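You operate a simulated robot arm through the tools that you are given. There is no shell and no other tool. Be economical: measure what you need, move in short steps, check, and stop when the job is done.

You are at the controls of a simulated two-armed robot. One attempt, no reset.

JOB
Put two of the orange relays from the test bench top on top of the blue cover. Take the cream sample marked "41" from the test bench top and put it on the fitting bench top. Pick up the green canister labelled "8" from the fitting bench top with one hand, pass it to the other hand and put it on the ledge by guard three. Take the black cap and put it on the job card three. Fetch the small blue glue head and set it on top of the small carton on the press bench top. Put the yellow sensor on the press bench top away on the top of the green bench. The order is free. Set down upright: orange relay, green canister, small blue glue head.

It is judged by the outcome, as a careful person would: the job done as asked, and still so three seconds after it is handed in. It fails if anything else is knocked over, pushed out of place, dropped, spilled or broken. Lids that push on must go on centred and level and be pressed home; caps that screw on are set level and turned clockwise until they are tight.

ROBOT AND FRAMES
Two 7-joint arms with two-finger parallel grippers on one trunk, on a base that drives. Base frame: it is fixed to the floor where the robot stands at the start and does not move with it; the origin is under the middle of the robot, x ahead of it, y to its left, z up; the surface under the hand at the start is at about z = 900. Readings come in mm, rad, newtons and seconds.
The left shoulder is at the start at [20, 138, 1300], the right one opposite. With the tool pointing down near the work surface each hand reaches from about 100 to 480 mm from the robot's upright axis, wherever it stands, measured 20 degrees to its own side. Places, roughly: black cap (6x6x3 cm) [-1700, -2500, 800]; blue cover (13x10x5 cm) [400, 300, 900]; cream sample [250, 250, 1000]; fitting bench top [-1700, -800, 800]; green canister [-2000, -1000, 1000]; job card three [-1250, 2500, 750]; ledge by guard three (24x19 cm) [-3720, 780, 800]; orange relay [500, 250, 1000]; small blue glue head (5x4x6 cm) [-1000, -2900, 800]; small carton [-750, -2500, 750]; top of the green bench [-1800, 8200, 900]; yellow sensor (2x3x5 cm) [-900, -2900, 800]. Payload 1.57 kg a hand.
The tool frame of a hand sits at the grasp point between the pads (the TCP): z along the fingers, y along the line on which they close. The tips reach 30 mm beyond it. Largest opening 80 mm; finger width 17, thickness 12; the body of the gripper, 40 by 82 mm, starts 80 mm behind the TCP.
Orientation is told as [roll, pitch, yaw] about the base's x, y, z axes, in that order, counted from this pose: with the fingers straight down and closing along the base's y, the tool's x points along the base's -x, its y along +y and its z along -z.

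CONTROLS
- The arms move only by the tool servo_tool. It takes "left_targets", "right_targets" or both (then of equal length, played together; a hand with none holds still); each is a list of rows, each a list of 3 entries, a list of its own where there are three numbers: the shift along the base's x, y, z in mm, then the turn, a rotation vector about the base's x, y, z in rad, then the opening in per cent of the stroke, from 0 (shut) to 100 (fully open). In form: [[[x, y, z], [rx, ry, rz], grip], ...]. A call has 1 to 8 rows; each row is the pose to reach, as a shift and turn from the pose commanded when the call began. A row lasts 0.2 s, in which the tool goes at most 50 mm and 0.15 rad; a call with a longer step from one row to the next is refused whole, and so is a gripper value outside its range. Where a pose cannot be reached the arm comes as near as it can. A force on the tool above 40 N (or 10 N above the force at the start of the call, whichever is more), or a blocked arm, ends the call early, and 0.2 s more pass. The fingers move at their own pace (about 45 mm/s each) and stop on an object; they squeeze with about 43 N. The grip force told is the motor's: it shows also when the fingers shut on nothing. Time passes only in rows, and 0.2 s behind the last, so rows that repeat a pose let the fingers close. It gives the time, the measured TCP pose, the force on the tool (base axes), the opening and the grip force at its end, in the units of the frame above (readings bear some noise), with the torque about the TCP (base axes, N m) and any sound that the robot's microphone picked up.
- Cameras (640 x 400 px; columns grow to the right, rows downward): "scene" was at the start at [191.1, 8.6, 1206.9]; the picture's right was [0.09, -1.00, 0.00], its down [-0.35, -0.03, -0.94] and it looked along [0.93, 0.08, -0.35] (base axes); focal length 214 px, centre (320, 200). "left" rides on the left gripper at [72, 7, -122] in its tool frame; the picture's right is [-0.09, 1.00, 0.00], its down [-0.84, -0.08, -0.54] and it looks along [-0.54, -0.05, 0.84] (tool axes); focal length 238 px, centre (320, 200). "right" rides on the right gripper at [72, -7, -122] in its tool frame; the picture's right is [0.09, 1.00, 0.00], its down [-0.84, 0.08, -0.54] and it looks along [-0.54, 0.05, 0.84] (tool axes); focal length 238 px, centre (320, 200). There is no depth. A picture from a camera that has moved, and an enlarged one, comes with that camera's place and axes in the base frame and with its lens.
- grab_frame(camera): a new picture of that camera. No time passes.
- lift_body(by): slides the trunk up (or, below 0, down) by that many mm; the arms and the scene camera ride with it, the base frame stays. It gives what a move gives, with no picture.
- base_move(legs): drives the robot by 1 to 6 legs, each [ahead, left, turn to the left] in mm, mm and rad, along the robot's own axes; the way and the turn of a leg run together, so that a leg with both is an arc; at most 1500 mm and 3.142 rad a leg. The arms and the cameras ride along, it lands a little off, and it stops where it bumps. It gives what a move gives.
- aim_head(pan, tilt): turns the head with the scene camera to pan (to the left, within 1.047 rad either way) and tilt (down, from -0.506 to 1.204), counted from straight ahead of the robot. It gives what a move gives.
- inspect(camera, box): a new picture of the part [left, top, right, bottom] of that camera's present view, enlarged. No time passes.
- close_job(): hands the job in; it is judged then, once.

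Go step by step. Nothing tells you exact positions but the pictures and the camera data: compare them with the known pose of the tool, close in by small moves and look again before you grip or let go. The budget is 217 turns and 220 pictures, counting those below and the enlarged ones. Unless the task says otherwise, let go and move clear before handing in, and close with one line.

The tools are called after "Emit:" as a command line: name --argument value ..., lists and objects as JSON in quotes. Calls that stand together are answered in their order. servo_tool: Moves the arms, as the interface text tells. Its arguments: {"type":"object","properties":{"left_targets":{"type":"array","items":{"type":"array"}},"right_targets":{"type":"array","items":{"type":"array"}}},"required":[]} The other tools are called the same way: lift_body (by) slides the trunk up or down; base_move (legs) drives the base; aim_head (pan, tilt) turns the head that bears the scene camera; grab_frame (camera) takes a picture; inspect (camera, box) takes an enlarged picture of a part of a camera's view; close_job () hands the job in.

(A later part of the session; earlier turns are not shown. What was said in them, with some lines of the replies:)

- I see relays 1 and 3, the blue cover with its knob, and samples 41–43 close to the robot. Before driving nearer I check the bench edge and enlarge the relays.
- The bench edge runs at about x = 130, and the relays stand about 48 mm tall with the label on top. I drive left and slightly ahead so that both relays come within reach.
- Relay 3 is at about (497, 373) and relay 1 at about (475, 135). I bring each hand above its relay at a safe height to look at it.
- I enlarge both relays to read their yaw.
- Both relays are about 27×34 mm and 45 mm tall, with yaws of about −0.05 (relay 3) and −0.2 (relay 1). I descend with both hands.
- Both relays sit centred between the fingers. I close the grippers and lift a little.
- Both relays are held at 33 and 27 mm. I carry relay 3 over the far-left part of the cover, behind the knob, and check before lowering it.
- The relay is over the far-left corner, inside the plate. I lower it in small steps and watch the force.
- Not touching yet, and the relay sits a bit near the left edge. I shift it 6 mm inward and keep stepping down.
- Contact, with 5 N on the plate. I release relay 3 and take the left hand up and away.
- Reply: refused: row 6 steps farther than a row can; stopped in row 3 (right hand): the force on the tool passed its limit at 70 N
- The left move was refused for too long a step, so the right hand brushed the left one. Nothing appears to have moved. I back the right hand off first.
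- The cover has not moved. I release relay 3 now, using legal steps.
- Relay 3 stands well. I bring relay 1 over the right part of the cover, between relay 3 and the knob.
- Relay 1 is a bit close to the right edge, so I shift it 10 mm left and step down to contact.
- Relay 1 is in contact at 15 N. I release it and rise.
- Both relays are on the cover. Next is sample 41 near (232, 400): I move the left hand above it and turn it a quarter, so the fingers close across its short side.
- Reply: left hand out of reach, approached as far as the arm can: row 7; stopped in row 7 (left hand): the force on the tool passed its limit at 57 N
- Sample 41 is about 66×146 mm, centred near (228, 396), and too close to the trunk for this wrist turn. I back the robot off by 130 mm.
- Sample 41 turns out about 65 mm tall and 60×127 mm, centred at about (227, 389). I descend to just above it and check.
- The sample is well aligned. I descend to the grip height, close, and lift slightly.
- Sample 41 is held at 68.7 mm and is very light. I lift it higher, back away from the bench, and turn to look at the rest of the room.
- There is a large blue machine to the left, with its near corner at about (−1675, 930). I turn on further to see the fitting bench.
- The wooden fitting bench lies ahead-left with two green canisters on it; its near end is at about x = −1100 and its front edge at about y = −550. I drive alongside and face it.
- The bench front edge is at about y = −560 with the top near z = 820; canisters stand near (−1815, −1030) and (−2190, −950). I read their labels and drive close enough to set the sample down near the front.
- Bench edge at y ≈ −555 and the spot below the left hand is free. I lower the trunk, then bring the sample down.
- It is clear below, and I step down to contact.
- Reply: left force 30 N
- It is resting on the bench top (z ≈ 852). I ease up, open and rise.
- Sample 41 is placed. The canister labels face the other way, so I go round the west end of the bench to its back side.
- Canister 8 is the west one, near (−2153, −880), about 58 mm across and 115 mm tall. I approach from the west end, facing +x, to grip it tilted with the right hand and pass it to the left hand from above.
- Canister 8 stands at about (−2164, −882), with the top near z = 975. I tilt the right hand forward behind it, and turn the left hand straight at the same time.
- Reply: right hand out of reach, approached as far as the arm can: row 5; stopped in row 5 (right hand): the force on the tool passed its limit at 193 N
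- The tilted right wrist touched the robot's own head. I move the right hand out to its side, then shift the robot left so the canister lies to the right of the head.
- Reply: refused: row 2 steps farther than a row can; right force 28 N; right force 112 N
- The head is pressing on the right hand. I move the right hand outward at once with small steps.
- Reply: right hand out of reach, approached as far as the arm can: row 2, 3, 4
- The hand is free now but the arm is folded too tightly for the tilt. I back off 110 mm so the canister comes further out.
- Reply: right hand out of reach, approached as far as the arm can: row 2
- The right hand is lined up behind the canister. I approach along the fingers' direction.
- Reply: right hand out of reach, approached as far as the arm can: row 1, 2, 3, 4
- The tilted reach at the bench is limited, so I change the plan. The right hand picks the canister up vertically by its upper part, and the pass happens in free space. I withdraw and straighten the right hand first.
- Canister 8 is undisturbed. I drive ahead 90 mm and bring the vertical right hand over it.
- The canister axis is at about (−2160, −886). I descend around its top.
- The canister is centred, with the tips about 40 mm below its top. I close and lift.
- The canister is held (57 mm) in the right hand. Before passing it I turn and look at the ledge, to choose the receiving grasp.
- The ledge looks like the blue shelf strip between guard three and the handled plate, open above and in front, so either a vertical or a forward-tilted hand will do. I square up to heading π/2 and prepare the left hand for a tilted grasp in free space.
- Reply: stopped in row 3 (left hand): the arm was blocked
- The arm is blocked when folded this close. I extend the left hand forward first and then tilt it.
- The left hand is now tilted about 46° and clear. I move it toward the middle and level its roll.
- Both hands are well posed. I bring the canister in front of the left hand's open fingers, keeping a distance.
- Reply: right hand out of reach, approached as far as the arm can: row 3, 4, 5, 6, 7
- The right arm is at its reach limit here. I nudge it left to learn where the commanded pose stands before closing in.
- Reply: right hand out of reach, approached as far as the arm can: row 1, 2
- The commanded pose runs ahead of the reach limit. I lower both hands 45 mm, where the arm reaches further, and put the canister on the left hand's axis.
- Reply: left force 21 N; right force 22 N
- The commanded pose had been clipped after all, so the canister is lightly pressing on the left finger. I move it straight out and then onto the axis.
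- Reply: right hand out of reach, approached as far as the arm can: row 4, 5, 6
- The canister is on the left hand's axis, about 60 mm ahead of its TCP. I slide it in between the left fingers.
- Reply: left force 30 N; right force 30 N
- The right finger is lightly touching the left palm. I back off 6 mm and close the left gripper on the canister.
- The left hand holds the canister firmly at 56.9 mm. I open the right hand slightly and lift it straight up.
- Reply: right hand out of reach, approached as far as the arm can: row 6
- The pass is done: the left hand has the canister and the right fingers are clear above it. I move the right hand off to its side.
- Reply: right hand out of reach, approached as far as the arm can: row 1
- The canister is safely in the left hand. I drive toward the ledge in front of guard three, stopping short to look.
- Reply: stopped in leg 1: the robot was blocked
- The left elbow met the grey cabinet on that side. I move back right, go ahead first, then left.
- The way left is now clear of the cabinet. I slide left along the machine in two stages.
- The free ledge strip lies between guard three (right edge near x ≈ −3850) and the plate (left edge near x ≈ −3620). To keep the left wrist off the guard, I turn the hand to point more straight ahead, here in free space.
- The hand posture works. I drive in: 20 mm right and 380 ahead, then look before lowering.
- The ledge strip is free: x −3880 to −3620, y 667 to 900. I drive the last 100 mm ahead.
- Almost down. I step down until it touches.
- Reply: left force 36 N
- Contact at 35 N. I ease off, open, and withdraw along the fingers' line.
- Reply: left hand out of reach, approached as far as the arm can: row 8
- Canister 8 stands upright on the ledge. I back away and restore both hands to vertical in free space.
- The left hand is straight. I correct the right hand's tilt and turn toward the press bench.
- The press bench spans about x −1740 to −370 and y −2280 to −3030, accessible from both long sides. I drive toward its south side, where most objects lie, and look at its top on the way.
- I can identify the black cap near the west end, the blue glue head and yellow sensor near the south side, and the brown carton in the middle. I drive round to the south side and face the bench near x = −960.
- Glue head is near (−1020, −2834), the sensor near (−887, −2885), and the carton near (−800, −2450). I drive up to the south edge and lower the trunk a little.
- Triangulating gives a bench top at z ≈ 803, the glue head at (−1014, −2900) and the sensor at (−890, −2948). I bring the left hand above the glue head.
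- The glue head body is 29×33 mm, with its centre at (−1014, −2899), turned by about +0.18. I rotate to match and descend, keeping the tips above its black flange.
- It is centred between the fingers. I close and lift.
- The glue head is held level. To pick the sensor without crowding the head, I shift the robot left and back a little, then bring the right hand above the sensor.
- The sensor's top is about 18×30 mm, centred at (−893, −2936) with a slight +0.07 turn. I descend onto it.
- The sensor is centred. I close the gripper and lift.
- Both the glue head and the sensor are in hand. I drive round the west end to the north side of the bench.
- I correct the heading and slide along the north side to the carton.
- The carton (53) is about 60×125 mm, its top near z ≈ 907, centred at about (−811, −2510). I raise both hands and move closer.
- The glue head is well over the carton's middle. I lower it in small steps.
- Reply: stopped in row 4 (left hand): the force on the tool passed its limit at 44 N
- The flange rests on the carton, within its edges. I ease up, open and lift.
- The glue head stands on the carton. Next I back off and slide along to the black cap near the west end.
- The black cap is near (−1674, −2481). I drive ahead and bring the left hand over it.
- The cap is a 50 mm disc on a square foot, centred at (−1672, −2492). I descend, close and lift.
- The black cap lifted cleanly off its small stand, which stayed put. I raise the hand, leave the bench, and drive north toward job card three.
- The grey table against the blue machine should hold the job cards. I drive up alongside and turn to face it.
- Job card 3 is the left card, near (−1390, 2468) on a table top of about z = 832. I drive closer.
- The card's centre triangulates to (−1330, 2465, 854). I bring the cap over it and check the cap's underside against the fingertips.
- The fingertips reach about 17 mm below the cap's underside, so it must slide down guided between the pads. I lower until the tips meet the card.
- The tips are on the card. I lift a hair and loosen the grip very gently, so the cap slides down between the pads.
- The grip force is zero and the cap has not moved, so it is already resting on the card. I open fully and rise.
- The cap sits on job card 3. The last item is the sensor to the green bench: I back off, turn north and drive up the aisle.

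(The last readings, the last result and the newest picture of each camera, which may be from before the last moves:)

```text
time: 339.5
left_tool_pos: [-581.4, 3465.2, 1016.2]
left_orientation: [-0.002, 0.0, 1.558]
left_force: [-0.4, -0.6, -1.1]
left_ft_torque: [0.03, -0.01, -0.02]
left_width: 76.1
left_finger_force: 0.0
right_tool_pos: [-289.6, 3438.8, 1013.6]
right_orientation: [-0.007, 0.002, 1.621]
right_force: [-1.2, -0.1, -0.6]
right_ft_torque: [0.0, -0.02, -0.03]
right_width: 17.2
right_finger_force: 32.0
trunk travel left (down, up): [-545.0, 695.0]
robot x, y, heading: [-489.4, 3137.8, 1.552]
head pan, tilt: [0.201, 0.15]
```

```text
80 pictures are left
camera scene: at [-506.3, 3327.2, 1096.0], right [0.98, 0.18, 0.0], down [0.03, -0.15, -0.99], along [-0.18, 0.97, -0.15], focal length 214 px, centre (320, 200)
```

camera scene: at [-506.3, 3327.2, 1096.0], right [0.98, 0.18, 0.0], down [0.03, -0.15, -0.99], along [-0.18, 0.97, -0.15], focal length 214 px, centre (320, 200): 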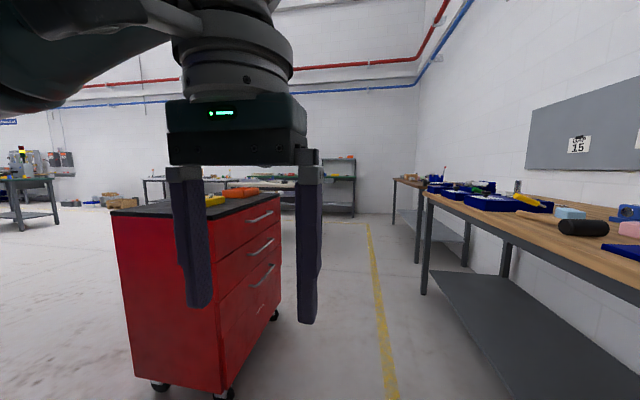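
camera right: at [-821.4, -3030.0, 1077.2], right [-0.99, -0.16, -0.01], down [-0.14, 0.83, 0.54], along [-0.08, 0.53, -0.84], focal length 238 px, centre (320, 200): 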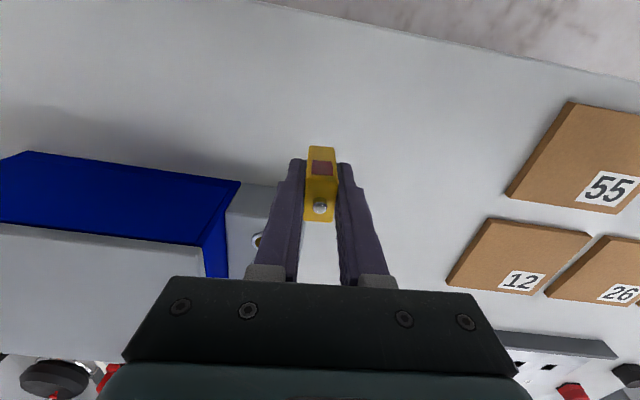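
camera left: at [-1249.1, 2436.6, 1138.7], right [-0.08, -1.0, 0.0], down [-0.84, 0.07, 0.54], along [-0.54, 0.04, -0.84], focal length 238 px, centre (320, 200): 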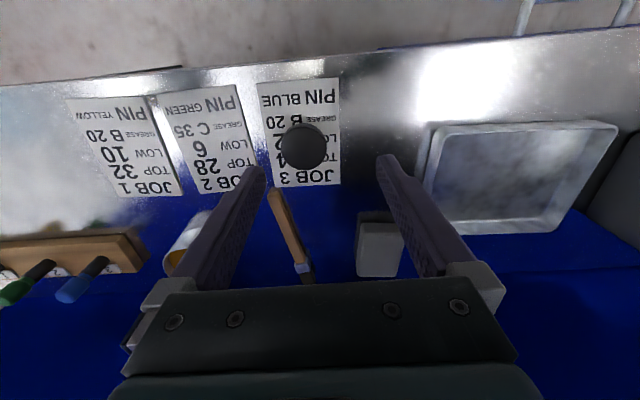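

The aisle is clear of the red cart, so I drive on north.

Emit:
base_move --legs '[[0, 0, 0.02], [1500, 0, 0], [1400, 0, 0]]'

Emit:
aim_head --pan 0.55 --tilt 0.25

Emit:
grab_frame --camera "scene"

```text
time: 353.8
left_tool_pos: [-521.3, 6349.2, 1015.9]
left_orientation: [0.0, 0.0, 1.559]
left_force: [-0.5, 0.0, 0.0]
left_ft_torque: [0.04, 0.0, 0.05]
left_width: 76.0
left_finger_force: 0.0
right_tool_pos: [-228.4, 6322.4, 1013.3]
right_orientation: [-0.005, 0.001, 1.621]
right_force: [-0.1, -0.2, -0.7]
right_ft_torque: [-0.02, -0.02, 0.03]
right_width: 17.3
right_finger_force: 32.3
trunk travel left (down, up): [-545.0, 695.0]
robot x, y, heading: [-427.5, 6019.6, 1.545]
head pan, tilt: [0.201, 0.15]
```

```text
time: 354.6
left_tool_pos: [-519.9, 6348.2, 1016.8]
left_orientation: [-0.002, 0.001, 1.558]
left_force: [-0.3, -0.5, 0.1]
left_ft_torque: [0.0, -0.03, 0.04]
left_width: 76.0
left_finger_force: 0.1
right_tool_pos: [-228.7, 6323.4, 1012.8]
right_orientation: [-0.005, 0.003, 1.619]
right_force: [0.3, -0.6, -0.5]
right_ft_torque: [0.0, 0.03, 0.0]
right_width: 17.7
right_finger_force: 31.9
trunk travel left (down, up): [-545.0, 695.0]
robot x, y, heading: [-423.7, 6022.7, 1.553]
head pan, tilt: [0.55, 0.25]
```

```text
79 pictures are left
camera scene: at [-474.8, 6201.9, 1086.9], right [0.86, 0.5, 0.0], down [0.12, -0.21, -0.97], along [-0.49, 0.84, -0.25], focal length 214 px, centre (320, 200)
```

scene: 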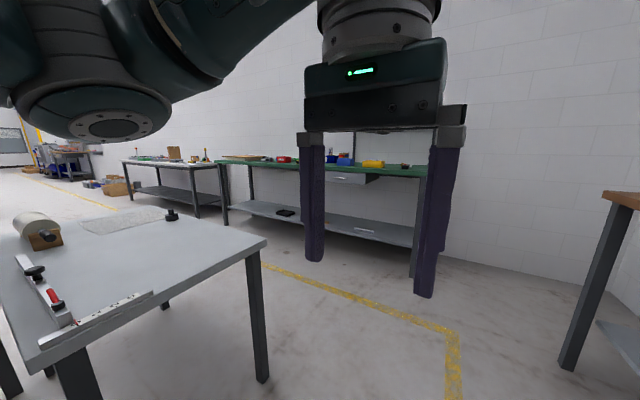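

Emit:
inspect --camera "scene" --box '[200, 130, 440, 290]'

Emit:
base_move --legs '[[1100, 0, 0.018]]'

Emit:
aim_head --pan 0.45 --tilt 0.3

Emit:
grab_frame --camera "scene"

```text
2.50 times, centred on (320, 210) of scene
camera zoom: at [-474.8, 6201.9, 1086.9], right [0.86, 0.5, 0.0], down [0.12, -0.21, -0.97], along [-0.49, 0.84, -0.25], focal length 536 px, centre (320, 175)
```

zoom: 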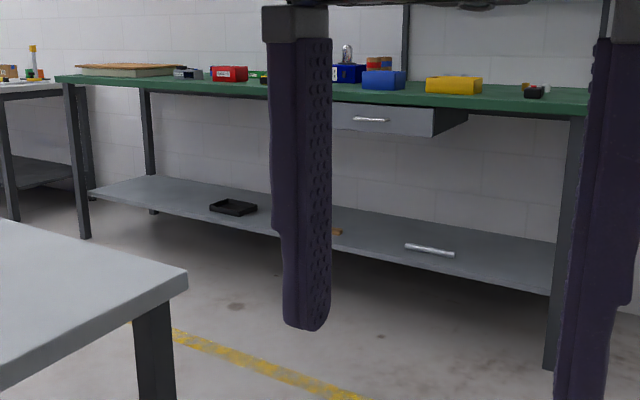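

```text
time: 360.3
left_tool_pos: [-504.7, 7456.9, 1015.2]
left_orientation: [-0.001, 0.001, 1.569]
left_force: [0.3, -0.1, 0.0]
left_ft_torque: [-0.03, 0.0, -0.04]
left_width: 75.9
left_finger_force: 0.0
right_tool_pos: [-212.8, 7435.0, 1014.6]
right_orientation: [-0.007, 0.003, 1.629]
right_force: [-0.6, -0.5, -0.8]
right_ft_torque: [-0.01, -0.01, -0.01]
right_width: 17.3
right_finger_force: 32.3
trunk travel left (down, up): [-545.0, 695.0]
robot x, y, heading: [-409.9, 7129.6, 1.556]
head pan, tilt: [0.55, 0.25]
```

```text
time: 361.0
left_tool_pos: [-505.3, 7457.7, 1016.7]
left_orientation: [-0.002, 0.0, 1.569]
left_force: [-0.5, -0.4, -0.2]
left_ft_torque: [-0.01, 0.01, 0.02]
left_width: 76.4
left_finger_force: 0.1
right_tool_pos: [-212.2, 7434.9, 1013.8]
right_orientation: [-0.004, 0.001, 1.631]
right_force: [0.9, -0.5, -0.1]
right_ft_torque: [0.02, -0.03, -0.03]
right_width: 17.0
right_finger_force: 32.6
trunk travel left (down, up): [-545.0, 695.0]
robot x, y, heading: [-406.7, 7128.9, 1.559]
head pan, tilt: [0.45, 0.3]
```

```text
77 pictures are left
camera scene: at [-449.5, 7315.8, 1082.1], right [0.91, 0.42, 0.0], down [0.13, -0.27, -0.96], along [-0.41, 0.86, -0.3], focal length 214 px, centre (320, 200)
```

scene: 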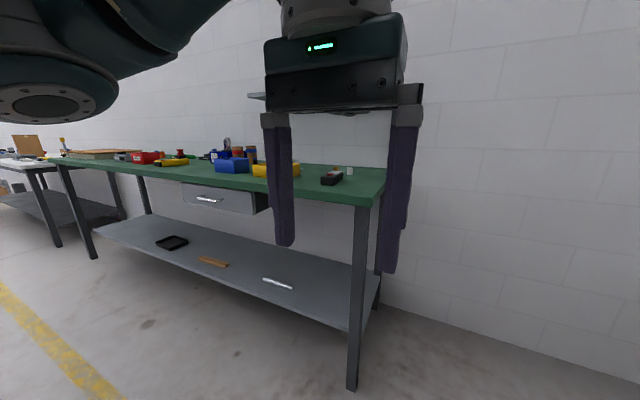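

The green bench runs along the far wall, with its front edge near y ≈ 7950 and top near z ≈ 885. Its front strip near x ≈ −900 looks free, so I drive up to it.

Emit:
base_move --legs '[[350, 0, 0.01], [0, 600, 0]]'

Emit:
aim_head --pan -0.1 --tilt 0.5

Emit:
grab_frame --camera "scene"

```text
time: 366.2
left_tool_pos: [-1104.8, 7804.1, 1015.7]
left_orientation: [-0.001, 0.0, 1.594]
left_force: [0.1, -0.4, -0.6]
left_ft_torque: [0.0, 0.02, 0.0]
left_width: 76.1
left_finger_force: 0.1
right_tool_pos: [-812.2, 7787.0, 1013.0]
right_orientation: [-0.007, 0.001, 1.654]
right_force: [0.3, 1.1, 0.2]
right_ft_torque: [0.02, 0.0, 0.01]
right_width: 16.8
right_finger_force: 32.4
trunk travel left (down, up): [-545.0, 695.0]
robot x, y, heading: [-999.9, 7476.3, 1.583]
head pan, tilt: [0.45, 0.3]
```

```text
time: 367.2
left_tool_pos: [-1105.8, 7803.7, 1017.5]
left_orientation: [-0.002, 0.001, 1.594]
left_force: [-0.2, 0.1, 0.6]
left_ft_torque: [0.01, 0.01, 0.0]
left_width: 75.9
left_finger_force: 0.2
right_tool_pos: [-811.6, 7788.4, 1014.2]
right_orientation: [-0.004, 0.0, 1.656]
right_force: [-0.2, 0.0, -0.7]
right_ft_torque: [-0.04, 0.04, -0.01]
right_width: 17.2
right_finger_force: 32.8
trunk travel left (down, up): [-545.0, 695.0]
robot x, y, heading: [-1001.1, 7477.2, 1.58]
head pan, tilt: [-0.099, 0.499]
```

```text
76 pictures are left
camera scene: at [-996.2, 7669.9, 1063.7], right [1.0, -0.09, 0.0], down [-0.04, -0.48, -0.88], along [0.08, 0.87, -0.48], focal length 214 px, centre (320, 200)
```

scene: 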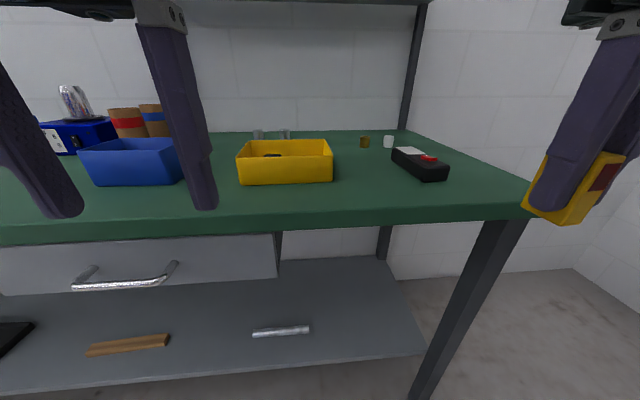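

There is a free gap between the yellow tray and the black meter. I drive ahead 200 mm and bring the sensor over (−835, 8030).

Emit:
base_move --legs '[[200, 0, -0.01]]'

Emit:
servo_tool --right_targets '[[[-10, 15, -20], [0, 0, 0], 0], [[-25, 35, -40], [0, 0, 0], 0], [[-27, 38, -55], [0, 0, 0], 0]]'

Emit:
aim_head --pan -0.35 --tilt 0.65

Emit:
grab_frame --camera "scene"

Emit:
grab_frame --camera "right"

```text
time: 368.8
left_tool_pos: [-1101.7, 8004.2, 1016.4]
left_orientation: [0.0, -0.001, 1.581]
left_force: [-0.5, -0.9, 0.0]
left_ft_torque: [0.02, 0.0, -0.03]
left_width: 75.9
left_finger_force: 0.0
right_tool_pos: [-808.4, 7986.0, 1014.5]
right_orientation: [-0.005, 0.002, 1.641]
right_force: [-0.1, -0.5, 0.1]
right_ft_torque: [-0.01, -0.01, -0.03]
right_width: 17.1
right_finger_force: 32.8
trunk travel left (down, up): [-545.0, 695.0]
robot x, y, heading: [-1001.6, 7676.8, 1.569]
head pan, tilt: [-0.099, 0.499]
```

```text
time: 369.6
left_tool_pos: [-1101.6, 8003.9, 1015.9]
left_orientation: [0.0, 0.001, 1.582]
left_force: [0.5, 0.0, 0.4]
left_ft_torque: [-0.01, 0.03, 0.01]
left_width: 76.0
left_finger_force: 0.2
right_tool_pos: [-836.6, 8023.6, 957.8]
right_orientation: [-0.007, 0.0, 1.64]
right_force: [0.5, -1.1, -0.4]
right_ft_torque: [-0.01, 0.0, 0.02]
right_width: 17.1
right_finger_force: 32.6
trunk travel left (down, up): [-545.0, 695.0]
robot x, y, heading: [-1002.2, 7681.2, 1.573]
head pan, tilt: [-0.099, 0.499]
```

```text
time: 370.4
left_tool_pos: [-1101.8, 8005.4, 1016.1]
left_orientation: [-0.001, 0.003, 1.581]
left_force: [-0.4, -0.8, 0.4]
left_ft_torque: [-0.01, 0.02, -0.03]
left_width: 76.4
left_finger_force: 0.0
right_tool_pos: [-835.7, 8023.4, 958.7]
right_orientation: [-0.008, 0.002, 1.64]
right_force: [0.8, 0.7, -0.1]
right_ft_torque: [0.0, 0.0, -0.02]
right_width: 17.2
right_finger_force: 31.7
trunk travel left (down, up): [-545.0, 695.0]
robot x, y, heading: [-1003.4, 7679.5, 1.57]
head pan, tilt: [-0.351, 0.649]
```

```text
75 pictures are left
camera scene: at [-974.1, 7860.7, 1050.4], right [0.94, -0.34, 0.0], down [-0.21, -0.57, -0.8], along [0.27, 0.75, -0.6], focal length 214 px, centre (320, 200)
```

scene: 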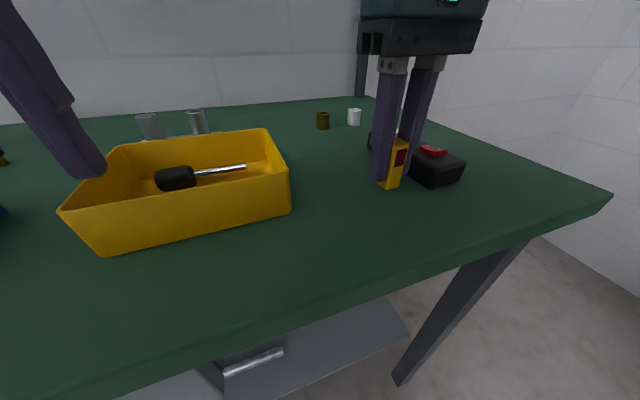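

```text
74 pictures are left
camera right: at [-825.2, 7952.0, 1080.5], right [-0.99, -0.16, -0.01], down [-0.14, 0.83, 0.54], along [-0.08, 0.53, -0.84], focal length 238 px, centre (320, 200)
```

right: 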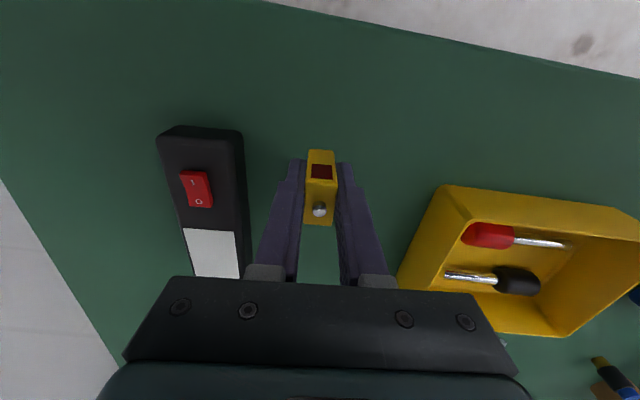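

The spot is free. I lower it and step to contact.

Emit:
servo_tool --right_targets '[[[0, 0, -15], [0, 0, 0], 0], [[0, 0, -25], [0, 0, 0], 0], [[0, 0, -28], [0, 0, 0], 0], [[0, 0, -31], [0, 0, 0], 0], [[0, 0, -34], [0, 0, 0], 0]]'

Emit:
inspect --camera "scene" --box '[330, 90, 490, 230]'

```text
time: 371.5
left_tool_pos: [-1102.1, 8005.7, 1016.4]
left_orientation: [-0.002, 0.0, 1.583]
left_force: [0.1, 0.0, -0.3]
left_ft_torque: [-0.01, 0.0, 0.02]
left_width: 76.0
left_finger_force: 0.0
right_tool_pos: [-837.7, 8024.5, 929.7]
right_orientation: [-0.001, -0.007, 1.641]
right_force: [0.1, -1.0, 12.9]
right_ft_torque: [-0.07, 0.03, -0.02]
right_width: 17.2
right_finger_force: 32.3
trunk travel left (down, up): [-545.0, 695.0]
robot x, y, heading: [-1002.7, 7678.7, 1.57]
head pan, tilt: [-0.351, 0.649]
stopped in row 5 (right hand): the force on the tool passed its limit at 45 N (the readings are from after the stop); the commanded pose is now the measured one
```

```text
2.86 times, centred on (410, 160) of scene
camera zoom: at [-973.4, 7861.3, 1050.1], right [0.94, -0.34, 0.0], down [-0.21, -0.57, -0.8], along [0.27, 0.75, -0.6], focal length 613 px, centre (63, 314)
```

zoom: 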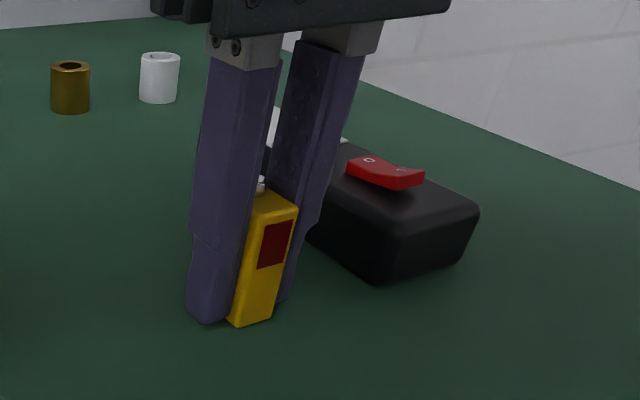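

It stands on the bench. I ease up, open modestly and rise.

Emit:
servo_tool --right_targets '[[[0, 0, 1], [0, 0, 0], 12], [[0, 0, 1], [0, 0, 0], 35], [[0, 0, 1], [0, 0, 0], 45], [[0, 0, 25], [0, 0, 0], 45], [[0, 0, 70], [0, 0, 0], 45], [[0, -10, 110], [0, 0, 0], 60], [[0, -40, 125], [0, 0, 0], 60]]'

Emit:
grab_frame --camera "scene"

```text
time: 373.3
left_tool_pos: [-1102.2, 8005.6, 1015.8]
left_orientation: [0.0, 0.002, 1.58]
left_force: [0.6, -0.7, 1.2]
left_ft_torque: [0.01, -0.03, 0.02]
left_width: 76.1
left_finger_force: 0.0
right_tool_pos: [-831.8, 7975.7, 1032.4]
right_orientation: [-0.041, 0.099, 1.622]
right_force: [0.6, 0.2, -0.2]
right_ft_torque: [-0.03, 0.02, -0.02]
right_width: 47.8
right_finger_force: 0.0
trunk travel left (down, up): [-545.0, 695.0]
robot x, y, heading: [-1004.2, 7681.0, 1.569]
head pan, tilt: [-0.351, 0.649]
stopped in row 7 (right hand): the arm was blocked; the commanded pose is now the measured one
```

```text
72 pictures are left
camera scene: at [-974.1, 7860.7, 1050.4], right [0.94, -0.34, 0.0], down [-0.21, -0.57, -0.8], along [0.27, 0.75, -0.6], focal length 214 px, centre (320, 200)
```

scene: 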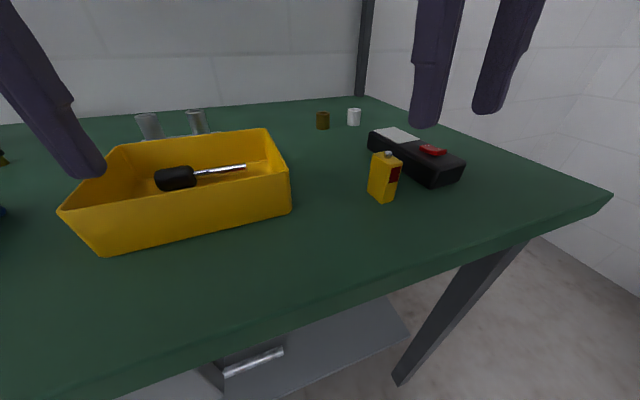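

The yellow sensor stands on the green bench, clear of the tray and meter. I back the hands clear before handing in.

Emit:
base_move --legs '[[-350, 0, 0]]'

Emit:
grab_frame --camera "scene"

```text
time: 375.6
left_tool_pos: [-1103.4, 7651.2, 1015.3]
left_orientation: [-0.003, 0.003, 1.589]
left_force: [-0.2, -0.2, -1.3]
left_ft_torque: [-0.01, -0.03, 0.01]
left_width: 75.8
left_finger_force: 0.1
right_tool_pos: [-832.2, 7624.6, 1032.1]
right_orientation: [-0.042, 0.095, 1.629]
right_force: [0.4, -0.5, -0.1]
right_ft_torque: [0.0, -0.01, -0.02]
right_width: 48.1
right_finger_force: 0.0
trunk travel left (down, up): [-545.0, 695.0]
robot x, y, heading: [-1001.4, 7330.4, 1.577]
head pan, tilt: [-0.351, 0.649]
```

```text
71 pictures are left
camera scene: at [-974.3, 7508.6, 1050.3], right [0.94, -0.34, 0.0], down [-0.2, -0.57, -0.8], along [0.27, 0.75, -0.6], focal length 214 px, centre (320, 200)
```

scene: 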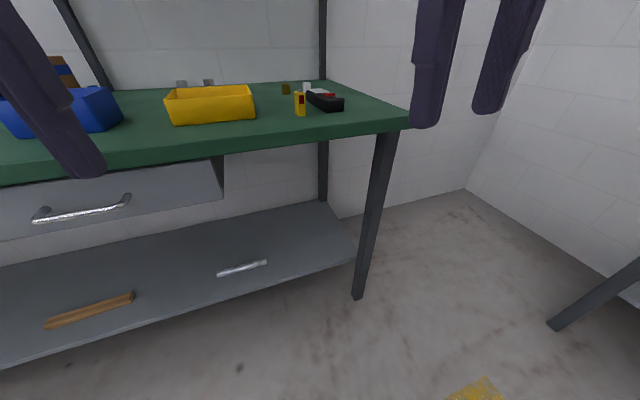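

All six placements are done, and both hands are empty and clear, so I hand the job in.

Emit:
close_job

```text
The job is handed in.
```

The job is handed in with all six placements done: two relays on the cover, sample 41 on the fitting bench, canister 8 passed and stood on the ledge, cap on job card three, glue head on the carton, and sensor on the green bench. Along the way the arms touched each other and the head, and the left arm brushed what I took to be the grey cabinet; I saw nothing disturbed.
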